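You operate a simulated robot arm through the tools that you are given. There is no shell and no other tool.

The job below is to be done with a simulated two-armed robot. You get a single attempt, and the scene is never put back.

Task
Pick up the white hose end with one hand, pass it to the other hand and put it on the top of the tool chest. Put the long thin red pipe on top of the grey band boards box. Take the yellow strainer screen on the shelf under the blue groove and put it away on the pump bay of the side bench. Press the blue bleed button on the hose rack three times. Take the black nozzle from the top of the tool chest and leave it on top of the yellow band plugs box. Open the fittings drawer, take the hex purple fitting from the inside of the fittings drawer and leave it on the blue bay of the side bench and shut the drawer again. Open the lid of the dirt box. Do these in any order. Set down upright: white hose end.

The check looks at the end state, three seconds after you hand in, the way a careful person would. Anything else that was tipped, shoved, dropped, spilled or broken makes it a failure. Lids that push on must go on centred and level and be pressed home; caps that screw on are set level and turned clockwise until they are tight.

Robot
Two 7-joint arms with three-finger grippers on one trunk, on a base that moves. Base frame: it is fixed to the floor where the robot stands at the start and does not move with it; the origin is under the middle of the robot, x ahead of it, y to its left, z up. Readings come in m, degrees, newtons and seconds.
The left shoulder is at the start at [0.05, 0.154, 0.979], the right one opposite. With the tool pointing down near the work surface each hand reaches from about 0.1 to 0.62 m from the robot's upright axis, wherever it stands, measured 20 degrees to its own side. Places, roughly: black nozzle [6, 1.5, 1]; blue bay of the side bench [3.1, 2.1, 0.8]; blue bleed button on the hose rack [1.6, 1.4, 0.8]; fittings drawer [5.7, 1.8, 0.7]; grey band boards box [0.75, -0.75, 0.25]; hex purple fitting (4x4x4 cm) [5.8, 1.6, 0.7]; lid of the dirt box [-0.7, -1.6, 0.2]; long thin red pipe [1.5, 1.5, 1]; pump bay of the side bench [3.5, 2.2, 0.8]; top of the tool chest [5.7, 2.1, 0.9]; white hose end (6x6x11 cm) [2.1, -0.3, 0.9]; yellow band plugs box [6, 1.75, 1]; yellow strainer screen (4x4x8 cm) [1.6, 1.6, 0.5]. Payload 2.69 kg a hand.
The tool frame of a hand sits at the grasp point between the pads (the TCP): z along the fingers, y along the line on which they close. The tips reach 0.029 m beyond it. The gripper opens to 0.12 m; its body begins 0.078 m behind the TCP.
Orientation is that of the tool frame in the base frame, as a unit quaternion [w, x, y, z]. With the fingers straight down and closing along the base's y, the tool's x points along the base's -x, its y along +y and its z along -z.

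Tools
- The arms move only by the tool play_rows. It takes "left_targets", "right_targets" or both (then of equal length, played together; a hand with none holds still); each is a list that holds one entry, the list of rows, each a list of 7 numbers: the turn, a rotation vector about the tool's x, y, z in units of 5 degrees (1.0 is 5 degrees), then the shift along the tool's x, y, z in units of 40 mm (1.0 is 40 mm), then the finger opening in m, from 0 to 0.12. In form: [[[rx, ry, rz, tx, ty, tz, claw], ...]]. A call has 1 to 20 rows; each row shifts and turns the commanded pose from where the row before left it, along the tool's axes as they then stand. A call with a number of a shift or a turn outside -1 to 1 is refused whole. A row lasts 0.2 s, in which the tool goes at most 0.05 m and 8.6 degrees; a call with a longer step from one row to the next is refused whole, and so is a gripper value outside its range. Where a pose cannot be reached the arm comes as near as it can. A force on the tool above 40 N (or 10 N above the force at the start of the call, whichever is more), or a blocked arm, ends the call early, and 0.2 s more pass. Each finger travels about 0.1362 m/s and halts on what it meets, pressing with about 22 N; the grip force reading is that of the motor and also rises with nothing between the fingers. The clock runs only during rows and for 0.2 s after the last one: add rows that do not move to give the fingers time. It gives the time, the measured TCP pose, the force on the tool (base axes), the opening and the grip force at its end, in the units of the frame above (readings bear some noise), with the torque about the TCP (base axes, N m) and any sound that the robot's microphone picked up.
- Cameras (640 x 400 px; columns grow to the right, rows downward): "scene" is now at [0.1609, 0.0038, 1.1399]; the picture's right is [0.08, -1.00, 0.00], its down [-0.40, -0.03, -0.91] and it looks along [0.91, 0.07, -0.40] (base axes); focal length 255 px, centre (320, 200). "left" rides on the left gripper at [0.063, 0, -0.104] in its tool frame; the picture's right is [0.00, 1.00, 0.00], its down [-0.83, 0.00, -0.56] and it looks along [-0.56, 0.00, 0.83] (tool axes); focal length 275 px, centre (320, 200). "right" rides on the right gripper at [0.063, 0, -0.104] in its tool frame; the picture's right is [0.00, 1.00, 0.00], its down [-0.83, 0.00, -0.56] and it looks along [-0.56, 0.00, 0.83] (tool axes); focal length 275 px, centre (320, 200).
- get_image(camera): a new picture of that camera. The clock stands still meanwhile.
- raise_lower(by): moves the trunk up (or, below 0, down) by that many m; the arms and the scene camera ride with it, the base frame stays. It gives what a move gives, with no picture.
- steer(legs): drives the robot by 1 to 6 legs, each [ahead, left, turn to the left] in m, m and degrees, along the robot's own axes; the way and the turn of a leg run together, so that a leg with both is an arc; at most 1.5 m and 180 degrees a leg. The arms and the cameras ride along, it lands a little off, and it stops where it bumps. It gives what a move gives.
- head_to(pan, tilt): turns the head with the scene camera to pan (to the left, within 80 degrees either way) and tilt (down, from -29 to 69), counted from straight ahead of the robot (the tilt from the chest, where the trunk bows). It gives what a move gives.
- locate(camera, pixels): for up to 12 pixels [column, row] of the newest picture of that camera ("zoom" is the newest enlarged one), the place [x, y, z] in the base frame of the surface seen there, good to about 0.002 m, but the place of the scene camera against the robot may be out by one fixed shift of up to 0.018 m in any direction. The clock stands still meanwhile.
- enlarge(camera, box): a new picture of the part [left, top, right, bottom] of that camera's present view, enlarged. The clock stands still meanwhile.
- finish_job(): hands the job in; it is judged then, once.

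Leave the grippers open and the arms clear of the work at the hand-in unless told otherwise.

The tools are called as a command line: name --argument value ..., lists and objects as JSON in quotes. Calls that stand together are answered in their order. play_rows: Moves the arms, as the interface text tells. Its arguments: {"type":"object","properties":{"left_targets":{"type":"array"},"right_targets":{"type":"array"}},"required":[]} The other tools are called the same way: raise_lower (by) moves the trunk up or down; steer (legs) drives the base; head_to (pan, tilt) turns the head that bears the scene camera; get_image (camera) takes a picture; locate (camera, pixels) gives the place of the surface under pixels of a picture; enlarge (camera, box) takes an enlarged picture of a part of a camera's view; finish_job () hands the job in.

At the start:

```text
time_s: 0.0
left_tool_pos: [0.3728, 0.1634, 1.0454]
left_orientation: [0.001, 0.001, 1.0, -0.001]
left_force: [0.1, 0.3, 0.4]
left_wrist_torque: [0.0, 0.02, -0.01]
left_opening: 0.1201
left_gripper_force: 0.0
right_tool_pos: [0.3775, -0.1507, 1.0397]
right_orientation: [0.0, 0.0, 1.0, 0.0]
right_force: [-1.2, -0.7, 1.1]
right_wrist_torque: [-0.01, 0.02, 0.0]
right_opening: 0.12
right_gripper_force: 0.0
trunk travel left (down, up): [-0.35, 0.088]
robot x, y, heading: [0.0014, -0.0021, 0.2]
head pan, tilt (commanded): [4.6, 23.9]
```

scene: 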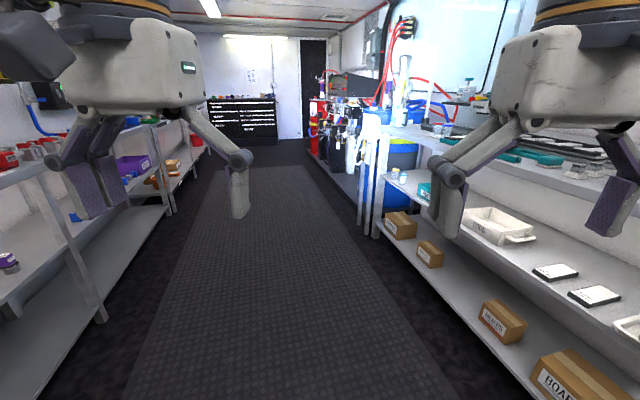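
right: 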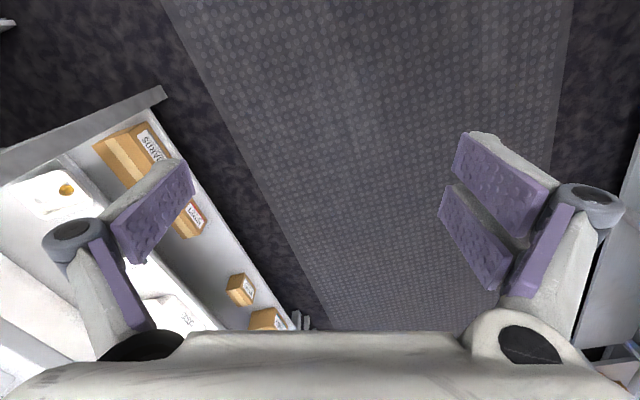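
left: 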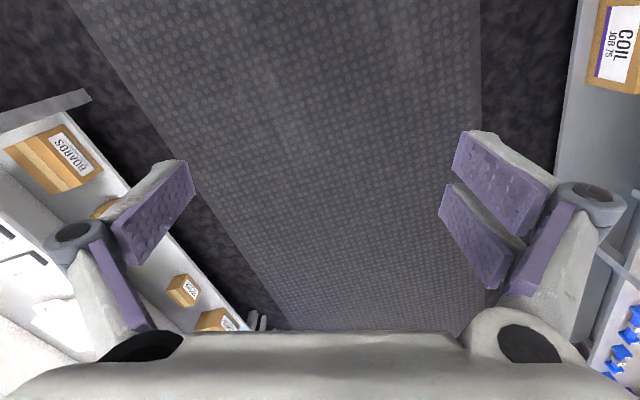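

The start picture shows an aisle: shelves at left and right, and a tool chest far ahead. I'll look around first, starting with the head panned to the left.

head_to --pan 50 --tilt 20

get_image --camera "scene"

```text
time_s: 1.1
left_tool_pos: [0.3722, 0.1626, 1.045]
left_orientation: [0.0, 0.0, 1.0, 0.0]
left_force: [-0.1, -0.3, 0.7]
left_wrist_torque: [-0.03, 0.0, -0.04]
left_opening: 0.12
left_gripper_force: 0.0
right_tool_pos: [0.3778, -0.1512, 1.0402]
right_orientation: [0.0, 0.001, 1.0, -0.001]
right_force: [-0.1, -0.1, 0.1]
right_wrist_torque: [0.04, 0.0, -0.01]
right_opening: 0.1201
right_gripper_force: 0.0
trunk travel left (down, up): [-0.35, 0.088]
robot x, y, heading: [-0.0026, 0.0024, -0.1]
head pan, tilt (commanded): [50.0, 20.0]
```

```text
taken
```

scene: 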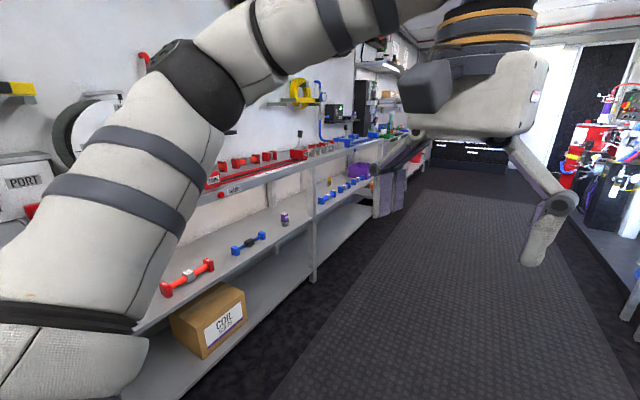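

Left rack with red and blue grooves and valves. I'll enlarge the part around (180-420, 100-260).

enlarge --camera "scene" --box '[190, 110, 430, 260]'

head_to --pan -60 --tilt 30

get_image --camera "scene"

```text
2.67 times, centred on (310, 185) of scene
```

zoom: 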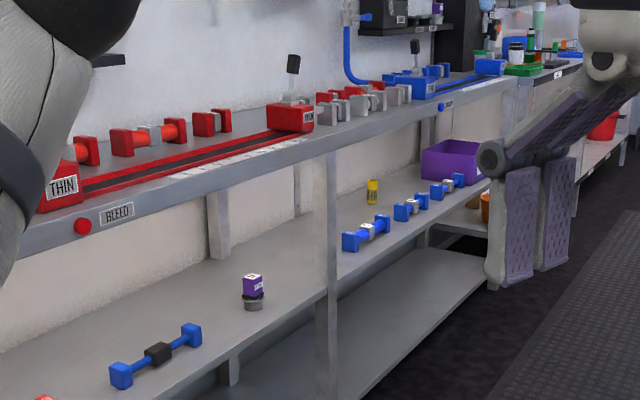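

```text
time_s: 3.0
left_tool_pos: [0.3733, 0.1628, 1.0463]
left_orientation: [0.0, 0.0, 1.0, 0.0]
left_force: [0.4, -0.2, -0.2]
left_wrist_torque: [-0.02, 0.02, 0.0]
left_opening: 0.1201
left_gripper_force: 0.1
right_tool_pos: [0.3771, -0.1512, 1.0391]
right_orientation: [0.0, 0.001, 1.0, -0.001]
right_force: [-0.4, -0.8, 0.0]
right_wrist_torque: [0.03, 0.04, -0.02]
right_opening: 0.12
right_gripper_force: 0.1
trunk travel left (down, up): [-0.35, 0.088]
robot x, y, heading: [0.001, 0.0003, -0.1]
head pan, tilt (commanded): [-60.0, 30.0]
```

```text
taken
```

scene: 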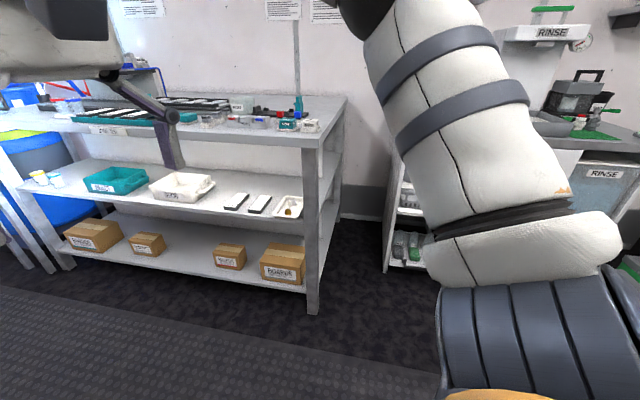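

Right side: a bench with four cardboard boxes on the lower shelf. I'll enlarge those to read labels.

enlarge --camera "scene" --box '[50, 200, 330, 300]'

enlarge --camera "scene" --box '[0, 60, 340, 230]'

locate --camera "scene" --pixels '[[285, 255], [283, 272], [230, 256], [147, 243], [95, 234], [195, 185], [115, 178], [40, 178], [225, 120], [318, 140], [290, 210]]'

```text
2.29 times, centred on (190, 250) of scene
```

zoom: 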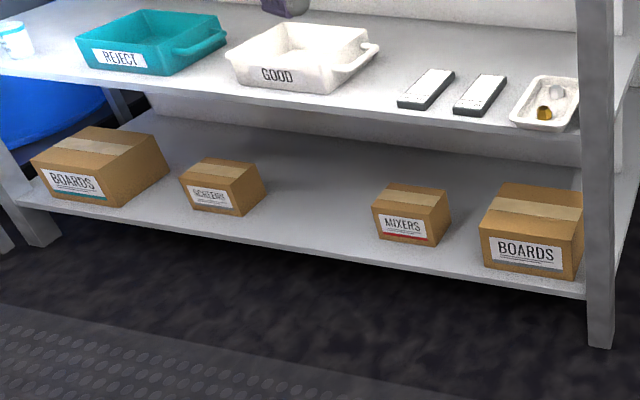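

```text
1.88 times, centred on (170, 145) of scene
```

zoom: 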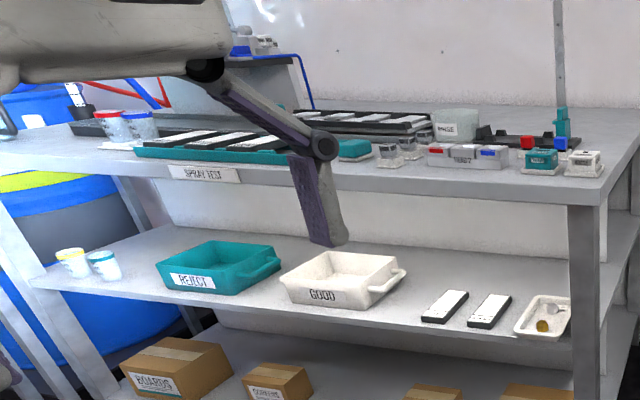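

```text
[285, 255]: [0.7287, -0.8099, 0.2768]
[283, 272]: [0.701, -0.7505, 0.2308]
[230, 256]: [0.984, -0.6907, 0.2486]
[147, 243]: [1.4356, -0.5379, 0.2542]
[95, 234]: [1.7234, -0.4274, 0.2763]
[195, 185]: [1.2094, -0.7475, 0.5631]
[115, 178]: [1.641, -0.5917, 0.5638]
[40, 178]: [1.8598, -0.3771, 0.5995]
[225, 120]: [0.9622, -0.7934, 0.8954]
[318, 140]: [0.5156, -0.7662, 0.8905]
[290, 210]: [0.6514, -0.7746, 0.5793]
```

Box with grey band "BOARDS" seems at about [0.73,-0.8,0.28]. Now I'll look ahead for the hose end and the chest.

head_to --pan -15 --tilt 10

get_image --camera "scene"

enlarge --camera "scene" --box '[150, 80, 430, 255]'

```text
time_s: 4.1
left_tool_pos: [0.3712, 0.1626, 1.0467]
left_orientation: [0.0, 0.0, 1.0, -0.001]
left_force: [0.0, 0.6, 0.8]
left_wrist_torque: [0.0, 0.04, -0.03]
left_opening: 0.1203
left_gripper_force: 0.1
right_tool_pos: [0.3769, -0.1511, 1.0399]
right_orientation: [0.0, 0.0, 1.0, 0.001]
right_force: [0.7, 0.1, 0.1]
right_wrist_torque: [-0.01, -0.01, 0.01]
right_opening: 0.12
right_gripper_force: 0.1
trunk travel left (down, up): [-0.35, 0.088]
robot x, y, heading: [0.0022, 0.0012, 0.0]
head pan, tilt (commanded): [-15.0, 10.0]
```

```text
taken
```

scene: 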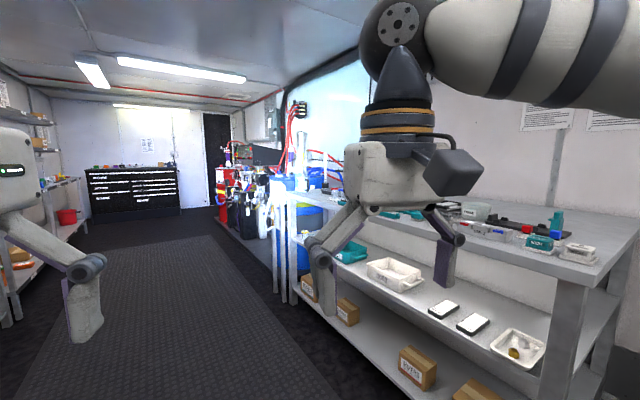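

```text
2.29 times, centred on (290, 168) of scene
```

zoom: 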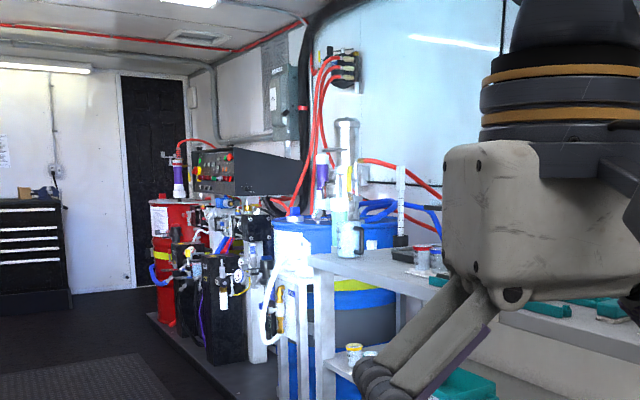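

I see no dirt box yet. It is at about [-0.7, -1.6, 0.2], behind on the right, so I'll turn the robot 110° to the right and look there.

steer --legs '[[0, 0, -110]]'

head_to --pan 0 --tilt 30

get_image --camera "scene"

```text
time_s: 9.1
left_tool_pos: [0.0258, -0.4052, 1.0469]
left_orientation: [0.0, 0.82, 0.573, 0.0]
left_force: [0.1, 0.3, 0.7]
left_wrist_torque: [-0.02, 0.0, -0.02]
left_opening: 0.12
left_gripper_force: 0.1
right_tool_pos: [-0.2719, -0.3018, 1.0404]
right_orientation: [0.0, 0.819, 0.574, 0.0]
right_force: [0.6, 0.0, 0.2]
right_wrist_torque: [0.01, 0.03, 0.02]
right_opening: 0.1199
right_gripper_force: 0.1
trunk travel left (down, up): [-0.35, 0.088]
robot x, y, heading: [-0.0001, -0.0012, -109.9]
head pan, tilt (commanded): [-15.0, 10.0]
```

```text
time_s: 10.0
left_tool_pos: [0.0262, -0.4057, 1.0467]
left_orientation: [0.001, 0.819, 0.574, 0.0]
left_force: [-0.9, 0.6, 0.6]
left_wrist_torque: [0.0, 0.04, 0.0]
left_opening: 0.1199
left_gripper_force: 0.2
right_tool_pos: [-0.2712, -0.3025, 1.0401]
right_orientation: [0.0, 0.819, 0.574, 0.001]
right_force: [0.5, -0.4, -0.4]
right_wrist_torque: [-0.01, 0.02, 0.01]
right_opening: 0.12
right_gripper_force: 0.0
trunk travel left (down, up): [-0.35, 0.088]
robot x, y, heading: [0.0035, 0.0024, -109.8]
head pan, tilt (commanded): [0.0, 30.0]
```

```text
taken
```

scene: 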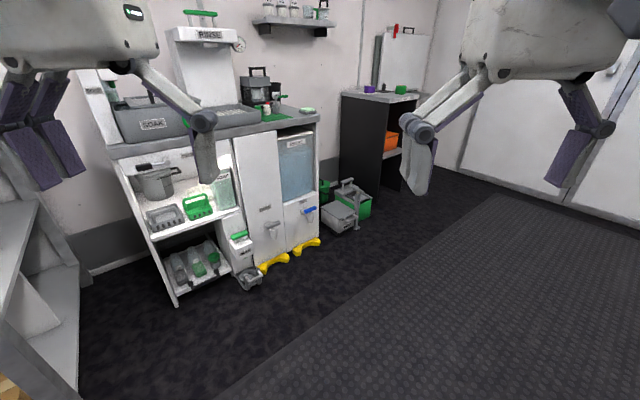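

A wash station is ahead, with a green and grey item at about (348,205) on the floor. I'll enlarge that and read its position.

enlarge --camera "scene" --box '[230, 150, 410, 290]'

locate --camera "zoom" --pixels '[[400, 140], [370, 240], [400, 250], [440, 180], [470, 190], [440, 270], [320, 215], [350, 290], [490, 150], [390, 160]]'

```text
2.86 times, centred on (320, 220) of scene
```

zoom: 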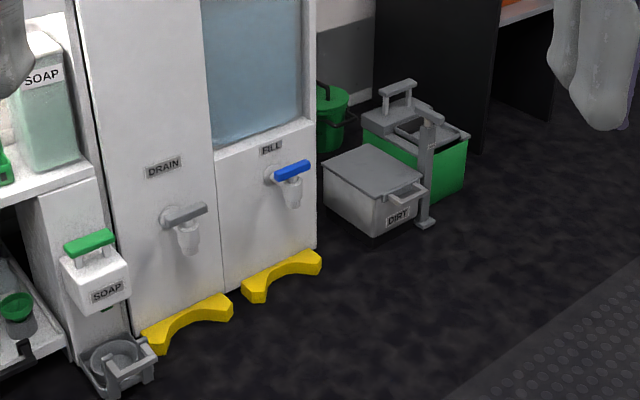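

```text
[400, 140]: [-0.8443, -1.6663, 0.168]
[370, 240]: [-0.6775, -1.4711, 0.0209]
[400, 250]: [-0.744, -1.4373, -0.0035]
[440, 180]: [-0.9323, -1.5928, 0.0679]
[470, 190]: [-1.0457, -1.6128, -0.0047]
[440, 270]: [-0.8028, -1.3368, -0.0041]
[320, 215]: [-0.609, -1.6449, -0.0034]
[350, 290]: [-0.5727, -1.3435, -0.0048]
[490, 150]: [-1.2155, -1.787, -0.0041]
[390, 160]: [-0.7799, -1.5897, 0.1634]
```

The DIRT box has a white body and a grey lid with a front handle at zoom (405,192), lid at about z 0.165. I'll drive to about [-0.75,-0.8] facing it, for a closer look.

steer --legs '[[0.95, -0.43, 0], [0, 0, 15]]'

head_to --pan 0 --tilt 55

get_image --camera "scene"

```text
time_s: 16.2
left_tool_pos: [-0.5963, -1.1366, 1.0464]
left_orientation: [0.0, 0.737, 0.676, 0.0]
left_force: [0.4, -0.5, 0.1]
left_wrist_torque: [-0.01, 0.01, 0.03]
left_opening: 0.1198
left_gripper_force: 0.1
right_tool_pos: [-0.9109, -1.1137, 1.0397]
right_orientation: [0.001, 0.737, 0.675, 0.0]
right_force: [-0.9, 0.4, 0.2]
right_wrist_torque: [0.02, -0.03, -0.03]
right_opening: 0.12
right_gripper_force: 0.0
trunk travel left (down, up): [-0.35, 0.088]
robot x, y, heading: [-0.7255, -0.7472, -95.1]
head pan, tilt (commanded): [0.0, 30.0]
```

```text
time_s: 17.1
left_tool_pos: [-0.5959, -1.1347, 1.0468]
left_orientation: [0.0, 0.737, 0.676, 0.0]
left_force: [0.2, 0.4, -0.4]
left_wrist_torque: [0.01, -0.02, 0.0]
left_opening: 0.1198
left_gripper_force: 0.0
right_tool_pos: [-0.9099, -1.1136, 1.0408]
right_orientation: [0.0, 0.737, 0.676, -0.001]
right_force: [0.4, -0.5, 0.4]
right_wrist_torque: [0.06, 0.0, -0.01]
right_opening: 0.12
right_gripper_force: 0.1
trunk travel left (down, up): [-0.35, 0.088]
robot x, y, heading: [-0.7233, -0.748, -94.9]
head pan, tilt (commanded): [0.0, 55.0]
```

```text
taken
```

scene: 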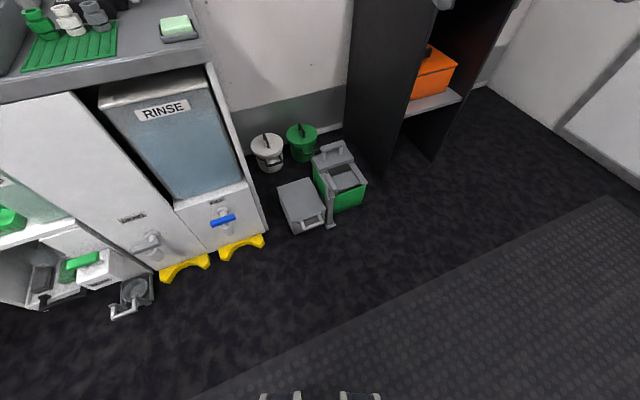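

The dirt box is at about (302,205). I'll enlarge and read positions of the lid corners and handle.

enlarge --camera "scene" --box '[250, 130, 390, 245]'

locate --camera "zoom" --pixels '[[180, 350], [320, 410], [130, 240], [250, 225], [200, 330], [310, 315], [270, 410], [335, 375], [345, 340], [380, 420], [360, 260], [290, 400]]'

```text
3.48 times, centred on (320, 188) of scene
```

zoom: 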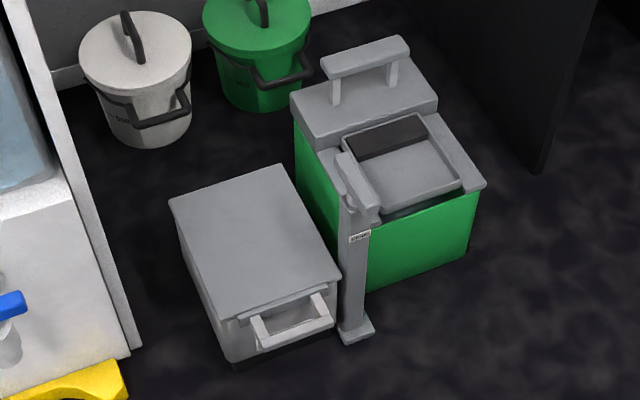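

```text
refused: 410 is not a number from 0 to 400
```

I'll read the positions again with valid pixels and zoom closer on the lid.

locate --camera "zoom" --pixels '[[172, 206], [280, 168], [338, 278], [217, 314], [257, 340], [328, 322], [292, 331], [350, 200], [355, 280], [365, 210], [355, 330], [240, 350]]'

enlarge --camera "scene" --box '[280, 170, 350, 240]'

```text
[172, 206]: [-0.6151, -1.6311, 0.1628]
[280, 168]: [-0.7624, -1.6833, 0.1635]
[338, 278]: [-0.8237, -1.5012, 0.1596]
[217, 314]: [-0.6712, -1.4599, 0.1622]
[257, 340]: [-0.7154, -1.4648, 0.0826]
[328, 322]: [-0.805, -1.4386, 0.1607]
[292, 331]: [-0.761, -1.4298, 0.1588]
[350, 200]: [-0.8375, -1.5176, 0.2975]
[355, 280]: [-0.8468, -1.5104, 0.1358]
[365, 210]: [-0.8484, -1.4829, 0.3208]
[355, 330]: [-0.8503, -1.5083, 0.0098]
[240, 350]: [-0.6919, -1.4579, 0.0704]
```

```text
5.71 times, centred on (315, 205) of scene
```

zoom: 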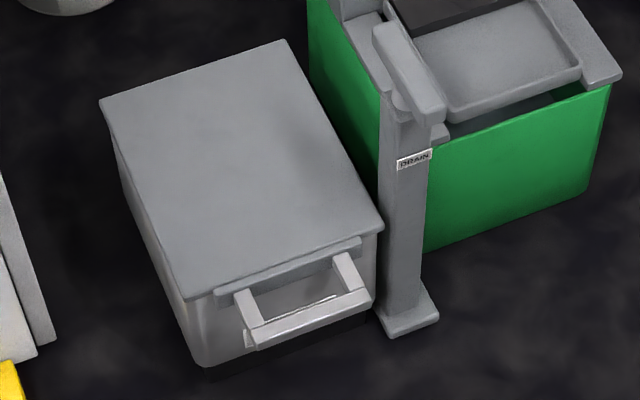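

The lid's front edge runs from [-0.671,-1.460] to [-0.824,-1.501], and the handle bar is centred near [-0.761,-1.430,0.159]. A DRAIN post stands just right of it. I'll drive so that the left arm faces the box squarely (heading about -72°), bar about 0.65 m ahead.

steer --legs '[[0.1255, -0.328, 0], [0, 0, 23.3]]'

raise_lower --by -0.35

get_image --camera "scene"

get_image --camera "left"

```text
time_s: 21.5
left_tool_pos: [-0.7977, -1.1496, 1.0468]
left_orientation: [0.0, 0.587, 0.81, 0.0]
left_force: [0.8, 0.1, 0.3]
left_wrist_torque: [0.0, 0.0, -0.02]
left_opening: 0.1201
left_gripper_force: 0.0
right_tool_pos: [-1.0955, -1.2528, 1.041]
right_orientation: [0.0, 0.587, 0.81, 0.0]
right_force: [-0.3, 0.2, -0.2]
right_wrist_torque: [0.02, 0.01, 0.01]
right_opening: 0.1198
right_gripper_force: 0.1
trunk travel left (down, up): [-0.35, 0.088]
robot x, y, heading: [-1.0692, -0.8464, -71.9]
head pan, tilt (commanded): [0.0, 55.0]
```

```text
time_s: 24.9
left_tool_pos: [-0.7849, -1.193, 0.6652]
left_orientation: [-0.049, 0.585, 0.809, 0.036]
left_force: [-0.5, 1.0, -0.2]
left_wrist_torque: [0.03, 0.01, 0.0]
left_opening: 0.1199
left_gripper_force: 0.0
right_tool_pos: [-1.0844, -1.2869, 0.6709]
right_orientation: [-0.036, 0.587, 0.809, 0.027]
right_force: [0.9, 0.1, -0.1]
right_wrist_torque: [0.01, -0.01, 0.0]
right_opening: 0.1199
right_gripper_force: 0.1
trunk travel left (down, up): [0.0, 0.438]
robot x, y, heading: [-1.0671, -0.8496, -72.0]
head pan, tilt (commanded): [0.0, 55.0]
```

```text
taken
```

scene: 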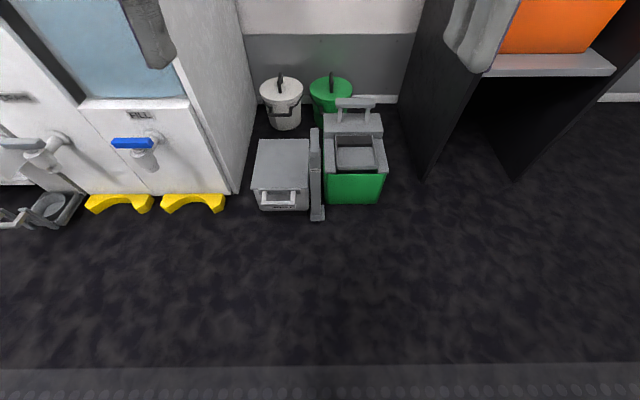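

```text
taken
```

left: 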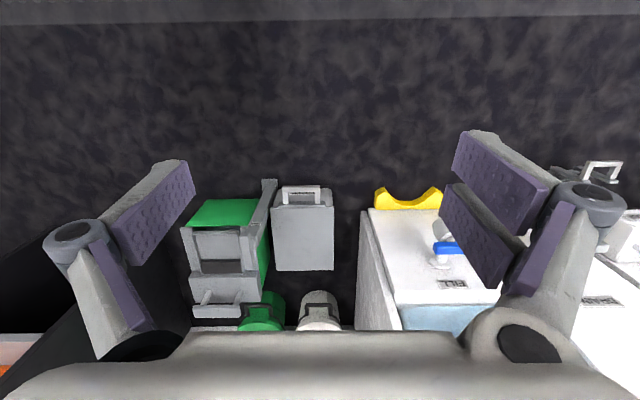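

Both cameras now see the dirt box. I'll locate the handle in the left wrist camera (around (300,193)) and compare with the scene camera to learn the scene camera's fixed shift.

enlarge --camera "left" --box '[240, 160, 370, 280]'

locate --camera "left" --pixels '[[275, 202], [331, 204], [276, 268], [331, 268], [301, 189], [303, 235], [268, 183], [200, 210], [243, 300]]'

enlarge --camera "scene" --box '[230, 60, 410, 240]'

```text
3.33 times, centred on (305, 220) of left
```

zoom: 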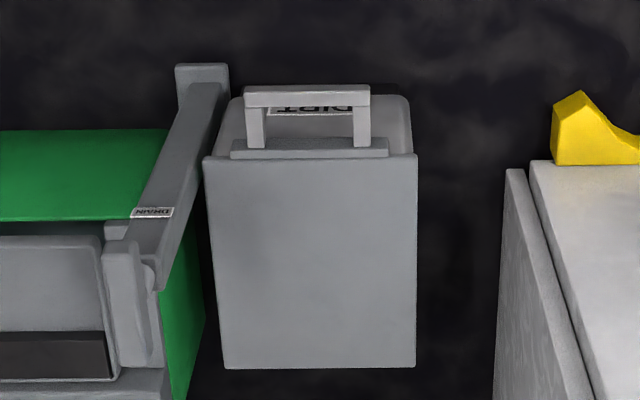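

```text
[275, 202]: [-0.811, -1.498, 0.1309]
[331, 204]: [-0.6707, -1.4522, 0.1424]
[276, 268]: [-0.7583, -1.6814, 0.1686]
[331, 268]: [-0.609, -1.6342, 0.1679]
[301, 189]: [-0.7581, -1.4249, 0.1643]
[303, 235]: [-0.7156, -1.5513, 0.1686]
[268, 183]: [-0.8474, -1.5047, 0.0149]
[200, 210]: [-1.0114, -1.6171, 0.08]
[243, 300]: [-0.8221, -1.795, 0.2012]
```

```text
2.22 times, centred on (320, 150) of scene
```

zoom: 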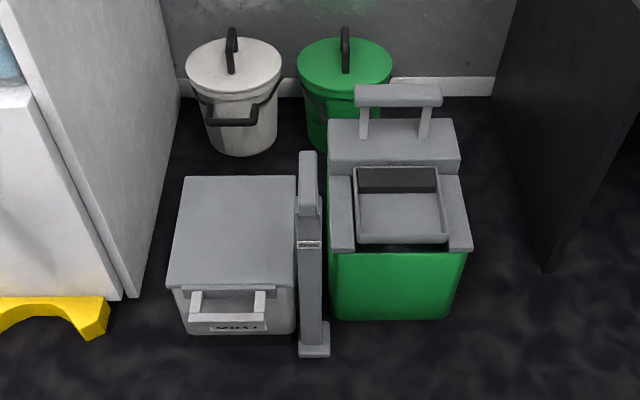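

Left-camera reading: handle bar centre about [-0.758,-1.425,0.164]. So the scene camera reads about 5 mm low here. I'll pitch the left hand forward with closed fingers to hook under the bar. First I turn 13 × 5° in place.

play_rows --left_targets '[[[0, -1, 0, 0, 0, 0, 0.12], [0, -1, 0, 0, 0, 0, 0.1], [0, -1, 0, 0, 0, 0, 0.08], [0, -1, 0, 0, 0, 0, 0.06], [0, -1, 0, 0, 0, 0, 0.04], [0, -1, 0, 0, 0, 0, 0.02], [0, -1, 0, 0, 0, 0, 0], [0, -1, 0, 0, 0, 0, 0], [0, -1, 0, 0, 0, 0, 0], [0, -1, 0, 0, 0, 0, 0], [0, -1, 0, 0, 0, 0, 0], [0, -1, 0, 0, 0, 0, 0], [0, -1, 0, 0, 0, 0, 0]]]'

get_image --camera "left"

get_image --camera "scene"

```text
time_s: 27.7
left_tool_pos: [-0.7891, -1.2182, 0.697]
left_orientation: [0.392, 0.514, 0.708, -0.285]
left_force: [0.2, 0.0, 0.4]
left_wrist_torque: [0.03, 0.04, -0.01]
left_opening: 0.0
left_gripper_force: 21.9
left hand out of reach, approached as far as the arm can: row 11, 12, 13
right_tool_pos: [-1.0848, -1.2859, 0.6702]
right_orientation: [-0.036, 0.586, 0.809, 0.026]
right_force: [-0.8, -0.1, 0.3]
right_wrist_torque: [0.01, -0.02, 0.02]
right_opening: 0.12
right_gripper_force: 0.1
trunk travel left (down, up): [0.0, 0.438]
robot x, y, heading: [-1.0677, -0.8463, -71.8]
head pan, tilt (commanded): [0.0, 55.0]
```

```text
taken
```

left: 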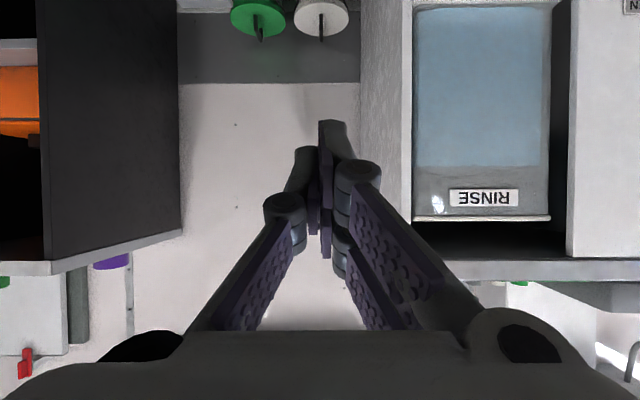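

```text
taken
```

scene: 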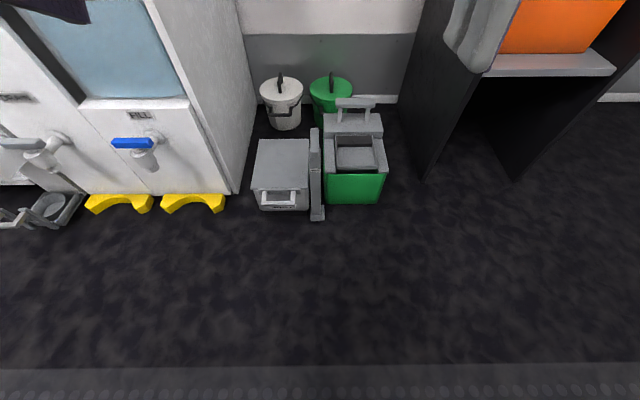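

The left hand is now pitched 58° forward. I'll bring it down and ahead in 10 rows, staying in front of the box.

play_rows --left_targets '[[[0, 0, 0, 0.732, -0.082, 0.716, 0], [0, 0, 0, 0.732, -0.082, 0.716, 0], [0, 0, 0, 0.732, -0.082, 0.716, 0], [0, 0, 0, 0.732, -0.082, 0.716, 0], [0, 0, 0, 0.732, -0.082, 0.716, 0], [0, 0, 0, 0.732, -0.082, 0.716, 0], [0, 0, 0, 0.732, -0.082, 0.716, 0], [0, 0, 0, 0.732, -0.082, 0.716, 0], [0, 0, 0, 0.732, -0.082, 0.716, 0], [0, 0, 0, 0.732, -0.082, 0.716, 0]]]'

get_image --camera "scene"

get_image --camera "left"

```text
time_s: 29.9
left_tool_pos: [-0.802, -1.3561, 0.3278]
left_orientation: [0.391, 0.514, 0.708, -0.285]
left_force: [0.2, -0.2, -0.5]
left_wrist_torque: [0.01, -0.01, 0.0]
left_opening: 0.0
left_gripper_force: 21.6
left hand out of reach, approached as far as the arm can: row 1, 2, 3, 4
right_tool_pos: [-1.084, -1.287, 0.6695]
right_orientation: [-0.036, 0.586, 0.809, 0.025]
right_force: [-0.4, 0.2, 1.0]
right_wrist_torque: [-0.01, 0.01, -0.01]
right_opening: 0.1199
right_gripper_force: 0.0
trunk travel left (down, up): [0.0, 0.438]
robot x, y, heading: [-1.0696, -0.8474, -71.7]
head pan, tilt (commanded): [0.0, 55.0]
```

```text
taken
```

scene: 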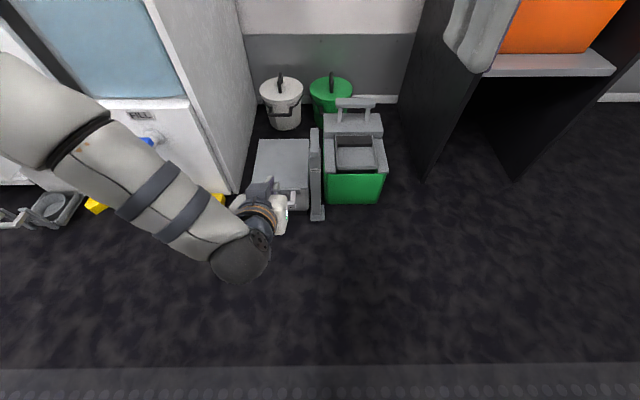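

```text
taken
```

left: 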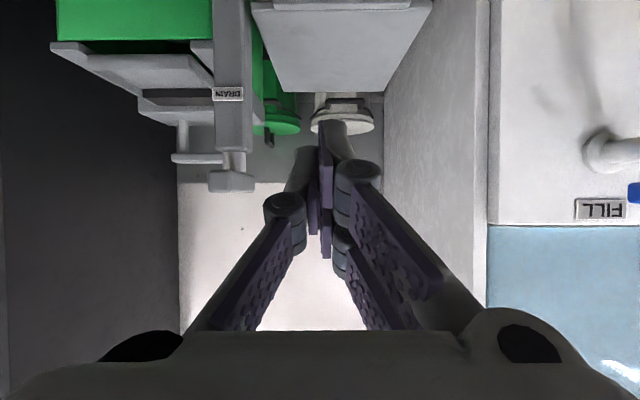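

The hand is in front of the box and the DRAIN post is clear at its right. I'll play two still rows to see whether the measured pose settles.

play_rows --left_targets '[[[0, 0, 0, 0, 0, 0, 0], [0, 0, 0, 0, 0, 0, 0]]]'

```text
time_s: 30.5
left_tool_pos: [-0.802, -1.3566, 0.3274]
left_orientation: [0.392, 0.514, 0.708, -0.284]
left_force: [0.1, -0.4, 0.7]
left_wrist_torque: [0.02, 0.0, -0.02]
left_opening: 0.0
left_gripper_force: 22.2
right_tool_pos: [-1.0835, -1.2855, 0.6702]
right_orientation: [-0.036, 0.587, 0.808, 0.026]
right_force: [-0.3, 0.2, -0.4]
right_wrist_torque: [-0.03, 0.0, -0.01]
right_opening: 0.12
right_gripper_force: 0.2
trunk travel left (down, up): [0.0, 0.438]
robot x, y, heading: [-1.0691, -0.8489, -71.9]
head pan, tilt (commanded): [0.0, 55.0]
```

Settled. Now I move down and slightly back to just in front of and below the handle bar (TCP about [-0.789,-1.330,0.10]).

play_rows --left_targets '[[[0, 0, 0, 0.85, 0.086, 0.428, 0], [0, 0, 0, 0.85, 0.086, 0.428, 0], [0, 0, 0, 0.85, 0.086, 0.428, 0], [0, 0, 0, 0.85, 0.086, 0.428, 0], [0, 0, 0, 0.85, 0.086, 0.428, 0], [0, 0, 0, 0.85, 0.086, 0.428, 0]]]'

get_image --camera "left"

get_image --camera "scene"

```text
time_s: 31.9
left_tool_pos: [-0.7884, -1.3293, 0.1006]
left_orientation: [0.392, 0.514, 0.708, -0.285]
left_force: [0.8, 0.5, -0.6]
left_wrist_torque: [-0.01, 0.0, -0.03]
left_opening: 0.0
left_gripper_force: 22.1
right_tool_pos: [-1.0835, -1.2868, 0.6716]
right_orientation: [-0.036, 0.586, 0.809, 0.027]
right_force: [0.4, 0.0, -0.6]
right_wrist_torque: [0.02, 0.0, 0.0]
right_opening: 0.1199
right_gripper_force: 0.0
trunk travel left (down, up): [0.0, 0.438]
robot x, y, heading: [-1.0664, -0.8463, -71.7]
head pan, tilt (commanded): [0.0, 55.0]
```

```text
taken
```

left: 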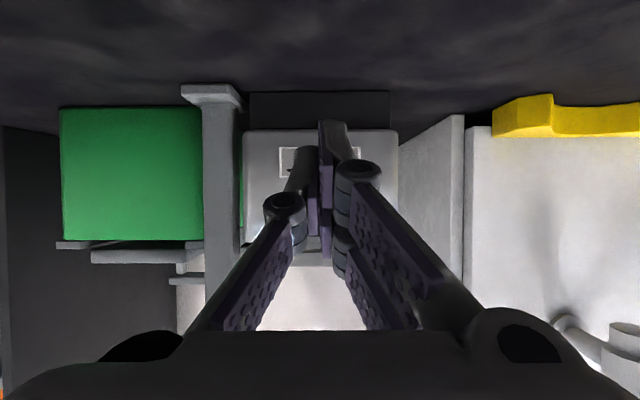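

```text
taken
```

scene: 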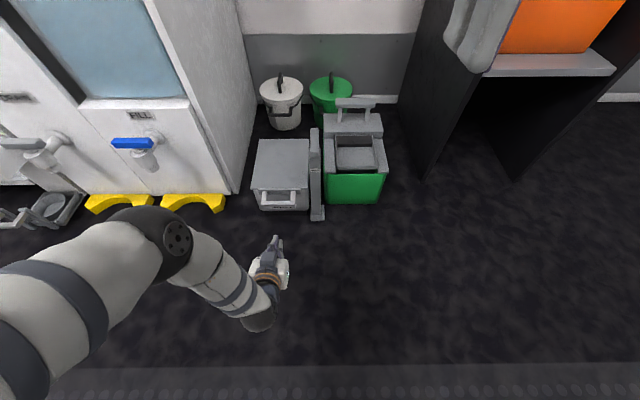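

The fingers are in front of the handle at the right height. I'll slide them horizontally ahead 0.088 m under the bar.

play_rows --left_targets '[[[0, 0, 0, -0.39, 0, 0.621, 0], [0, 0, 0, -0.39, 0, 0.621, 0], [0, 0, 0, -0.39, 0, 0.621, 0]]]'

enlarge --camera "scene" --box '[200, 120, 360, 260]'

```text
time_s: 32.7
left_tool_pos: [-0.761, -1.4133, 0.1001]
left_orientation: [0.391, 0.514, 0.708, -0.285]
left_force: [-0.2, -0.2, 0.6]
left_wrist_torque: [0.04, 0.03, 0.0]
left_opening: 0.0
left_gripper_force: 21.9
right_tool_pos: [-1.0847, -1.2868, 0.6705]
right_orientation: [-0.035, 0.586, 0.809, 0.026]
right_force: [0.3, 0.1, 0.1]
right_wrist_torque: [0.0, 0.02, 0.03]
right_opening: 0.1203
right_gripper_force: 0.0
trunk travel left (down, up): [0.0, 0.438]
robot x, y, heading: [-1.0672, -0.8472, -72.2]
head pan, tilt (commanded): [0.0, 55.0]
```

```text
2.86 times, centred on (280, 190) of scene
```

zoom: 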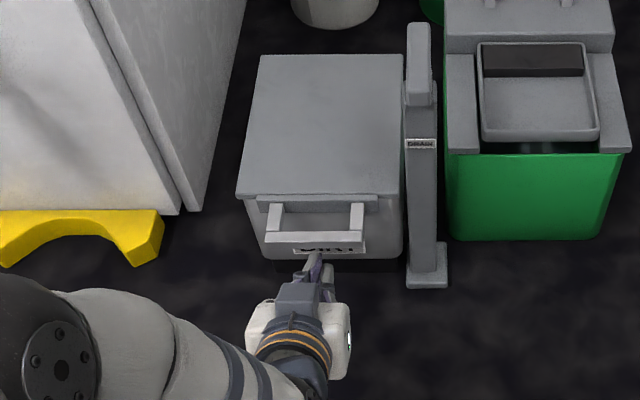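

The tips are just under the bar (computed tip at y -1.437, bar at -1.425). I'll go 12 mm further in, then start lifting along the lid's arc to about 32°.

play_rows --left_targets '[[[0, 0, 0, -0.583, 0, -0.01, 0], [0, 0, 0, -0.754, 0, -0.402, 0], [0, 0, 0, -0.801, 0, -0.293, 0], [0, 0, 0, -0.835, 0, -0.178, 0], [0, 0, 0, -0.852, 0, -0.062, 0]]]'

enlarge --camera "scene" --box '[200, 80, 400, 260]'

```text
time_s: 33.9
left_tool_pos: [-0.7462, -1.4593, 0.2509]
left_orientation: [0.392, 0.514, 0.708, -0.285]
left_force: [1.1, 0.0, -0.2]
left_wrist_torque: [0.0, 0.03, 0.02]
left_opening: 0.0
left_gripper_force: 22.2
right_tool_pos: [-1.0838, -1.2867, 0.6706]
right_orientation: [-0.036, 0.587, 0.809, 0.026]
right_force: [0.2, -0.2, 0.1]
right_wrist_torque: [0.03, -0.01, -0.01]
right_opening: 0.12
right_gripper_force: 0.0
trunk travel left (down, up): [0.0, 0.438]
robot x, y, heading: [-1.0674, -0.8488, -71.9]
head pan, tilt (commanded): [0.0, 55.0]
```

```text
2.22 times, centred on (300, 170) of scene
```

zoom: 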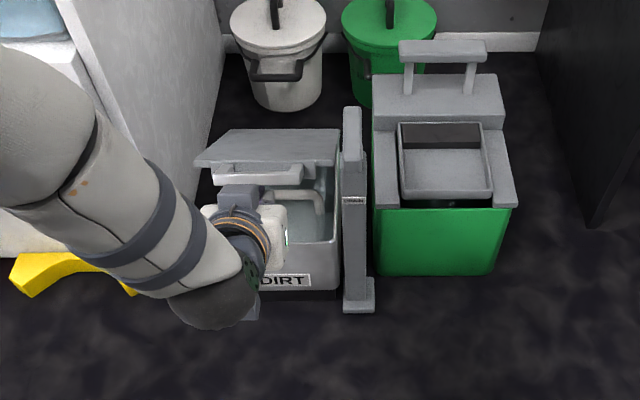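

The lid is rising on the fingers and the inside of the box is visible. I'll go on along the arc to about 96°.

play_rows --left_targets '[[[0, 0, 0, -0.853, 0, 0.058, 0], [0, 0, 0, -0.836, 0, 0.175, 0], [0, 0, 0, -0.802, 0, 0.291, 0], [0, 0, 0, -0.755, 0, 0.4, 0], [0, 0, 0, -0.692, 0, 0.501, 0], [0, 0, 0, -0.616, 0, 0.593, 0]]]'

enlarge --camera "scene" --box '[200, 60, 400, 240]'

```text
time_s: 35.3
left_tool_pos: [-0.6826, -1.6114, 0.3642]
left_orientation: [0.395, 0.506, 0.709, -0.292]
left_force: [0.2, -0.4, -0.1]
left_wrist_torque: [0.07, -0.01, 0.05]
left_opening: 0.0
left_gripper_force: 22.2
left hand out of reach, approached as far as the arm can: row 6
right_tool_pos: [-1.084, -1.2866, 0.6697]
right_orientation: [-0.035, 0.586, 0.809, 0.025]
right_force: [0.5, 0.0, -0.2]
right_wrist_torque: [-0.02, -0.04, -0.04]
right_opening: 0.1201
right_gripper_force: 0.1
trunk travel left (down, up): [0.0, 0.438]
robot x, y, heading: [-1.0644, -0.8508, -71.9]
head pan, tilt (commanded): [0.0, 55.0]
```

```text
2.22 times, centred on (300, 150) of scene
```

zoom: 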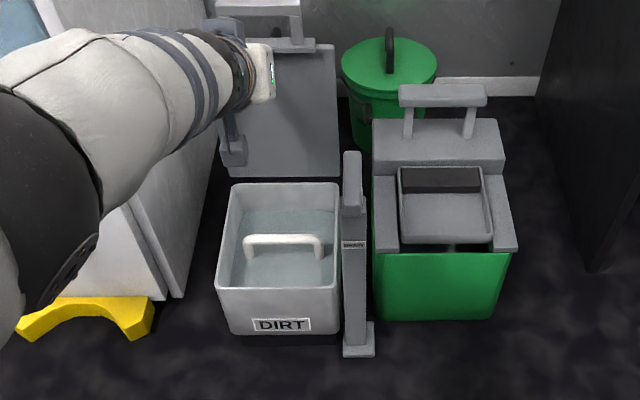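

The lid looks almost upright. I'll measure its angle by locating points at the top and bottom of its underside.

locate --camera "zoom" --pixels '[[325, 60], [328, 160], [300, 110], [300, 165], [315, 45], [290, 25], [300, 8], [240, 165], [330, 110]]'

```text
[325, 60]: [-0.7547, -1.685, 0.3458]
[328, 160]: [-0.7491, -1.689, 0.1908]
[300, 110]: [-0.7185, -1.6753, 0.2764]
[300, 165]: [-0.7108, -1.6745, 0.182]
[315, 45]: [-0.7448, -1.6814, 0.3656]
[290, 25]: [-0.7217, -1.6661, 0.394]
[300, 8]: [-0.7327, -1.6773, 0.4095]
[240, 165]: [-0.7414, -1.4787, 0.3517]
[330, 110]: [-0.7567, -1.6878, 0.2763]
```

The lid is at about 88° and the force is near zero. I'll drive 0.06 m ahead so that the fingers push it past upright.

steer --legs '[[0.07, 0, 0]]'

enlarge --camera "scene" --box '[200, 60, 400, 240]'

```text
time_s: 36.2
left_tool_pos: [-0.6733, -1.6351, 0.3652]
left_orientation: [0.392, 0.507, 0.71, -0.291]
left_force: [-9.5, 33.0, 16.0]
left_wrist_torque: [-0.68, -0.27, 0.14]
left_opening: 0.0001
left_gripper_force: 21.7
right_tool_pos: [-1.0759, -1.3122, 0.6712]
right_orientation: [-0.037, 0.586, 0.809, 0.026]
right_force: [0.3, 0.3, -0.3]
right_wrist_torque: [0.02, 0.02, 0.02]
right_opening: 0.12
right_gripper_force: 0.1
trunk travel left (down, up): [0.0, 0.438]
robot x, y, heading: [-1.0568, -0.875, -71.9]
head pan, tilt (commanded): [0.0, 55.0]
stopped in leg 1: the force on the tool passed its limit at 538 N (the readings are from after the stop); the commanded pose is now the measured one
```

```text
2.22 times, centred on (300, 150) of scene
```

zoom: 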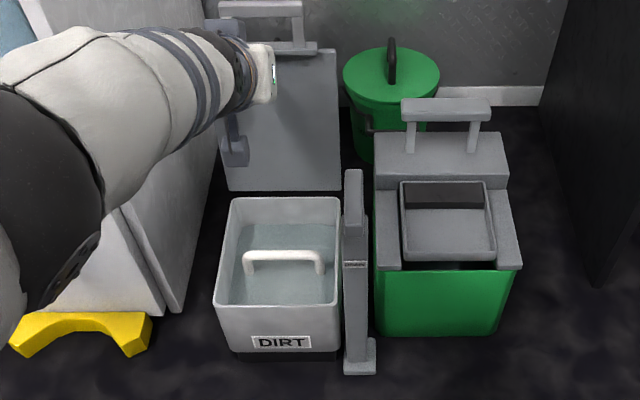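

It stopped: force passed the limit, so the lid is against its stop. I'll back off 2 cm by driving back, then check the lid and the box position.

steer --legs '[[-0.06, 0, 0]]'

enlarge --camera "scene" --box '[200, 60, 400, 240]'

locate --camera "zoom" --pixels '[[327, 60], [330, 160], [300, 110], [300, 165], [318, 45], [230, 190], [335, 190], [220, 300], [335, 300], [425, 225], [360, 340], [300, 15]]'

```text
time_s: 37.1
left_tool_pos: [-0.6913, -1.5815, 0.3626]
left_orientation: [0.391, 0.508, 0.711, -0.29]
left_force: [0.1, -0.3, 0.7]
left_wrist_torque: [0.0, 0.01, -0.04]
left_opening: 0.0001
left_gripper_force: 22.1
right_tool_pos: [-1.093, -1.2582, 0.6695]
right_orientation: [-0.038, 0.587, 0.809, 0.026]
right_force: [0.4, -1.1, -0.2]
right_wrist_torque: [0.05, -0.02, 0.01]
right_opening: 0.12
right_gripper_force: 0.0
trunk travel left (down, up): [0.0, 0.438]
robot x, y, heading: [-1.0775, -0.8165, -71.9]
head pan, tilt (commanded): [0.0, 55.0]
```

```text
2.22 times, centred on (300, 150) of scene
```

zoom: 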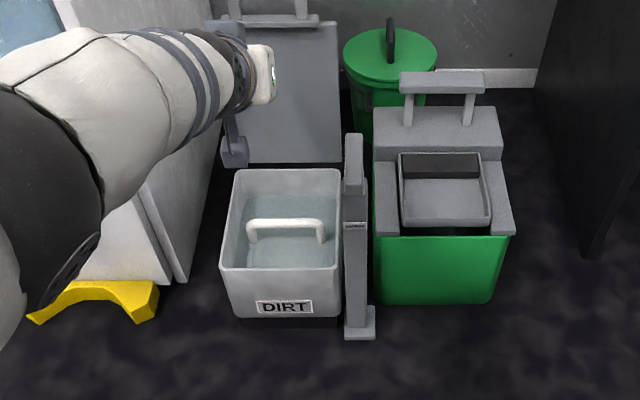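

```text
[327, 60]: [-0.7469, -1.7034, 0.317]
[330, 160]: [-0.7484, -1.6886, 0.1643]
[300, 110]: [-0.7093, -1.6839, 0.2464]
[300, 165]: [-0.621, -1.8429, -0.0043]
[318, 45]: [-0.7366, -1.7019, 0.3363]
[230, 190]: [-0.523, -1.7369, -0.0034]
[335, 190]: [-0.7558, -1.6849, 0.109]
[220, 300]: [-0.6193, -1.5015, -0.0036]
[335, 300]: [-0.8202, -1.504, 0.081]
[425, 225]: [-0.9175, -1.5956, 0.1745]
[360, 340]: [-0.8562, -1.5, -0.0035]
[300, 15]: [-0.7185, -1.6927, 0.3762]
```

The lid stays open by itself, about 95°, and the box has not moved. I'll drive back 0.35 m, then raise the trunk.

steer --legs '[[-0.4, 0, 0]]'

raise_lower --by 0.35

```text
time_s: 39.6
left_tool_pos: [-0.8148, -1.1971, 0.3638]
left_orientation: [0.391, 0.506, 0.712, -0.289]
left_force: [-0.1, -0.9, -0.2]
left_wrist_torque: [-0.02, 0.01, 0.04]
left_opening: 0.0
left_gripper_force: 22.1
right_tool_pos: [-1.2174, -0.8769, 0.6688]
right_orientation: [-0.039, 0.586, 0.809, 0.027]
right_force: [-0.3, 0.6, -0.1]
right_wrist_torque: [-0.02, 0.02, -0.03]
right_opening: 0.1199
right_gripper_force: 0.1
trunk travel left (down, up): [0.0, 0.438]
robot x, y, heading: [-1.2008, -0.4341, -71.7]
head pan, tilt (commanded): [0.0, 55.0]
```

```text
time_s: 43.1
left_tool_pos: [-0.8228, -1.1731, 0.997]
left_orientation: [0.512, 0.448, 0.628, -0.378]
left_force: [0.6, 0.0, -0.1]
left_wrist_torque: [-0.02, -0.01, -0.02]
left_opening: 0.0
left_gripper_force: 22.0
right_tool_pos: [-1.2179, -0.8748, 1.0194]
right_orientation: [-0.037, 0.586, 0.809, 0.027]
right_force: [-0.1, 0.4, 0.3]
right_wrist_torque: [0.01, 0.03, 0.02]
right_opening: 0.1198
right_gripper_force: 0.1
trunk travel left (down, up): [-0.35, 0.088]
robot x, y, heading: [-1.2033, -0.4384, -71.8]
head pan, tilt (commanded): [0.0, 55.0]
```

The left arm is now stretched ahead at z 1.0. I'll bring the left hand back near the body, fingers down and open, and straighten the right hand's 5° tilt.

play_rows --left_targets '[[[0, 1, 0, 0.13, 0, -0.66, 0.12], [0, 1, 0, 0.19, 0, -0.65, 0.12], [0, 1, 0, 0.24, 0, -0.63, 0.12], [0, 1, 0, 0.3, 0, -0.61, 0.12], [0, 1, 0, 0.35, 0, -0.58, 0.12], [0, 1, 0, 0.4, 0, -0.55, 0.12], [0, 1, 0, 0.44, 0, -0.51, 0.12], [0, 1, 0, 0.49, 0, -0.47, 0.12], [0, 1, 0, 0.52, 0, -0.42, 0.12], [0, 1, 0, 0.56, 0, -0.38, 0.12], [0, 1, 0, 0.59, 0, -0.33, 0.12], [0, 1, 0, 0.62, 0, -0.27, 0.12], [0, 1, 0, 0.64, 0, -0.22, 0.12], [0, 1, 0, 0.65, 0, -0.16, 0.12], [0, 1, 0, 0.67, 0, -0.11, 0.12], [0, 0.8, 0, 0.67, 0, -0.05, 0.12]]]' --right_targets '[[[0, -1, 0, 0, 0, 0, 0.12], [0, 0, 0, 0, 0, 0, 0.12], [0, 0, 0, 0, 0, 0, 0.12], [0, 0, 0, 0, 0, 0, 0.12], [0, 0, 0, 0, 0, 0, 0.12], [0, 0, 0, 0, 0, 0, 0.12], [0, 0, 0, 0, 0, 0, 0.12], [0, 0, 0, 0, 0, 0, 0.12], [0, 0, 0, 0, 0, 0, 0.12], [0, 0, 0, 0, 0, 0, 0.12], [0, 0, 0, 0, 0, 0, 0.12], [0, 0, 0, 0, 0, 0, 0.12], [0, 0, 0, 0, 0, 0, 0.12], [0, 0, 0, 0, 0, 0, 0.12], [0, 0, 0, 0, 0, 0, 0.12], [0, 0, 0, 0, 0, 0, 0.12]]]'

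```text
time_s: 46.5
left_tool_pos: [-0.914, -0.8645, 0.9998]
left_orientation: [-0.005, 0.584, 0.812, -0.008]
left_force: [0.2, 0.2, 0.8]
left_wrist_torque: [0.02, 0.02, -0.01]
left_opening: 0.12
left_gripper_force: 0.1
left hand out of reach, approached as far as the arm can: row 6, 7, 8, 9, 10, 11, 12, 13, 14, 15, 16
right_tool_pos: [-1.2179, -0.8761, 1.0191]
right_orientation: [-0.002, 0.586, 0.81, 0.001]
right_force: [0.0, -0.2, 0.1]
right_wrist_torque: [0.02, 0.02, -0.01]
right_opening: 0.1199
right_gripper_force: 0.0
trunk travel left (down, up): [-0.35, 0.088]
robot x, y, heading: [-1.2084, -0.4349, -71.6]
head pan, tilt (commanded): [0.0, 55.0]
```

Left hand is at 0.5 m ahead, open and down. Now I'll go back to the start area, and face the rack on the left (heading about 60°).

steer --legs '[[0, 0, 71.6], [1.2, 0.43, 0], [0.5, 0.0, 0], [0, 0, 60]]'

head_to --pan 0 --tilt 30

get_image --camera "scene"

```text
time_s: 61.2
left_tool_pos: [0.6124, 0.504, 0.9992]
left_orientation: [0.006, -0.507, 0.862, -0.007]
left_force: [0.0, 0.3, -0.3]
left_wrist_torque: [0.02, 0.05, 0.01]
left_opening: 0.1199
left_gripper_force: 0.0
right_tool_pos: [0.8256, 0.2871, 1.0196]
right_orientation: [-0.002, -0.506, 0.862, -0.003]
right_force: [-0.6, -0.7, -0.5]
right_wrist_torque: [0.04, 0.01, -0.05]
right_opening: 0.1196
right_gripper_force: 0.1
trunk travel left (down, up): [-0.35, 0.088]
robot x, y, heading: [0.4918, -0.004, 61.0]
head pan, tilt (commanded): [0.0, 55.0]
```

```text
time_s: 62.1
left_tool_pos: [0.6123, 0.5027, 0.9972]
left_orientation: [0.004, -0.507, 0.862, -0.007]
left_force: [-0.5, -0.3, -0.2]
left_wrist_torque: [0.02, -0.02, -0.03]
left_opening: 0.1202
left_gripper_force: 0.1
right_tool_pos: [0.8251, 0.2863, 1.0197]
right_orientation: [-0.002, -0.506, 0.863, -0.002]
right_force: [0.9, 0.4, 0.0]
right_wrist_torque: [0.02, -0.01, 0.0]
right_opening: 0.1201
right_gripper_force: 0.1
trunk travel left (down, up): [-0.35, 0.088]
robot x, y, heading: [0.4917, 0.0015, 60.9]
head pan, tilt (commanded): [0.0, 30.0]
```

```text
taken
```

scene: 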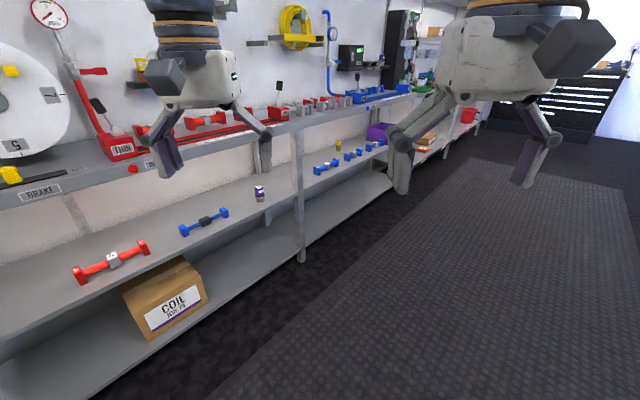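

The rack has a red station and a blue station. I'll enlarge both and get positions.

enlarge --camera "scene" --box '[90, 60, 310, 200]'

locate --camera "zoom" --pixels '[[300, 205], [355, 178], [165, 255], [130, 314], [260, 300], [545, 165], [560, 130], [400, 250], [510, 225], [605, 170], [420, 200], [260, 220]]'

enlarge --camera "scene" --box '[260, 60, 450, 190]'

locate --camera "scene" --pixels '[[338, 146], [325, 167], [353, 154], [258, 193], [340, 175], [300, 113], [340, 118], [205, 221], [112, 258], [300, 190], [375, 142]]'

```text
2.86 times, centred on (200, 130) of scene
```

zoom: 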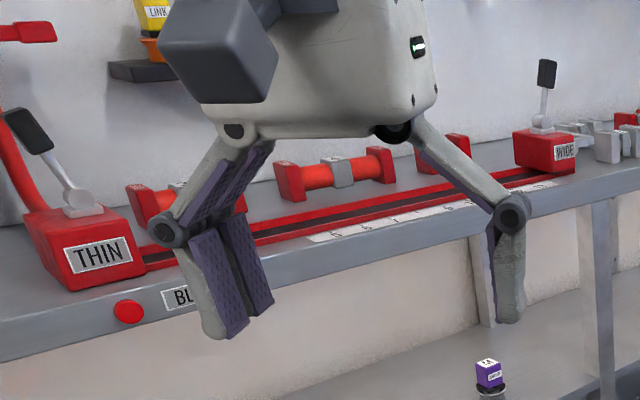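

```text
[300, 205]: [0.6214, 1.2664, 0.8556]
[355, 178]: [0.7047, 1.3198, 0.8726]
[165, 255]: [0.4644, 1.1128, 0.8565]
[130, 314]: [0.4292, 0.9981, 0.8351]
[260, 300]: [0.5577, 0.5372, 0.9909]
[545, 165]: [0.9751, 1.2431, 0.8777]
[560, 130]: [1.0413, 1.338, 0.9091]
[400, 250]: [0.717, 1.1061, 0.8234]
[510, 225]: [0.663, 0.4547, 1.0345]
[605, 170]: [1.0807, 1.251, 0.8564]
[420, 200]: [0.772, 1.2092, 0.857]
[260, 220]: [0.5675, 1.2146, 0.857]
```

```text
3.08 times, centred on (355, 125) of scene
```

zoom: 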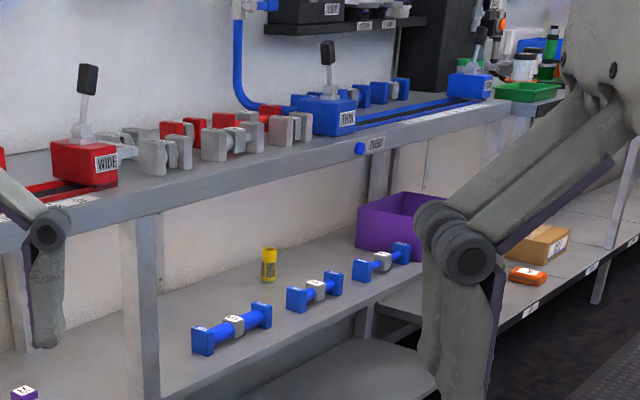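

```text
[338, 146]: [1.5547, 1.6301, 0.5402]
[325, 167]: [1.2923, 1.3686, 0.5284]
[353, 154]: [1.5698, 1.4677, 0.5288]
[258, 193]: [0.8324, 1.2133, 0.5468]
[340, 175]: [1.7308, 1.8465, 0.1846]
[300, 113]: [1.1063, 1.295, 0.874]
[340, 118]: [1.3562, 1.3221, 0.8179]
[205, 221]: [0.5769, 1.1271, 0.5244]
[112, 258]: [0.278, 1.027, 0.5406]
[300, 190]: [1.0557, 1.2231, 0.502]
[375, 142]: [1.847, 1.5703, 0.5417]
```

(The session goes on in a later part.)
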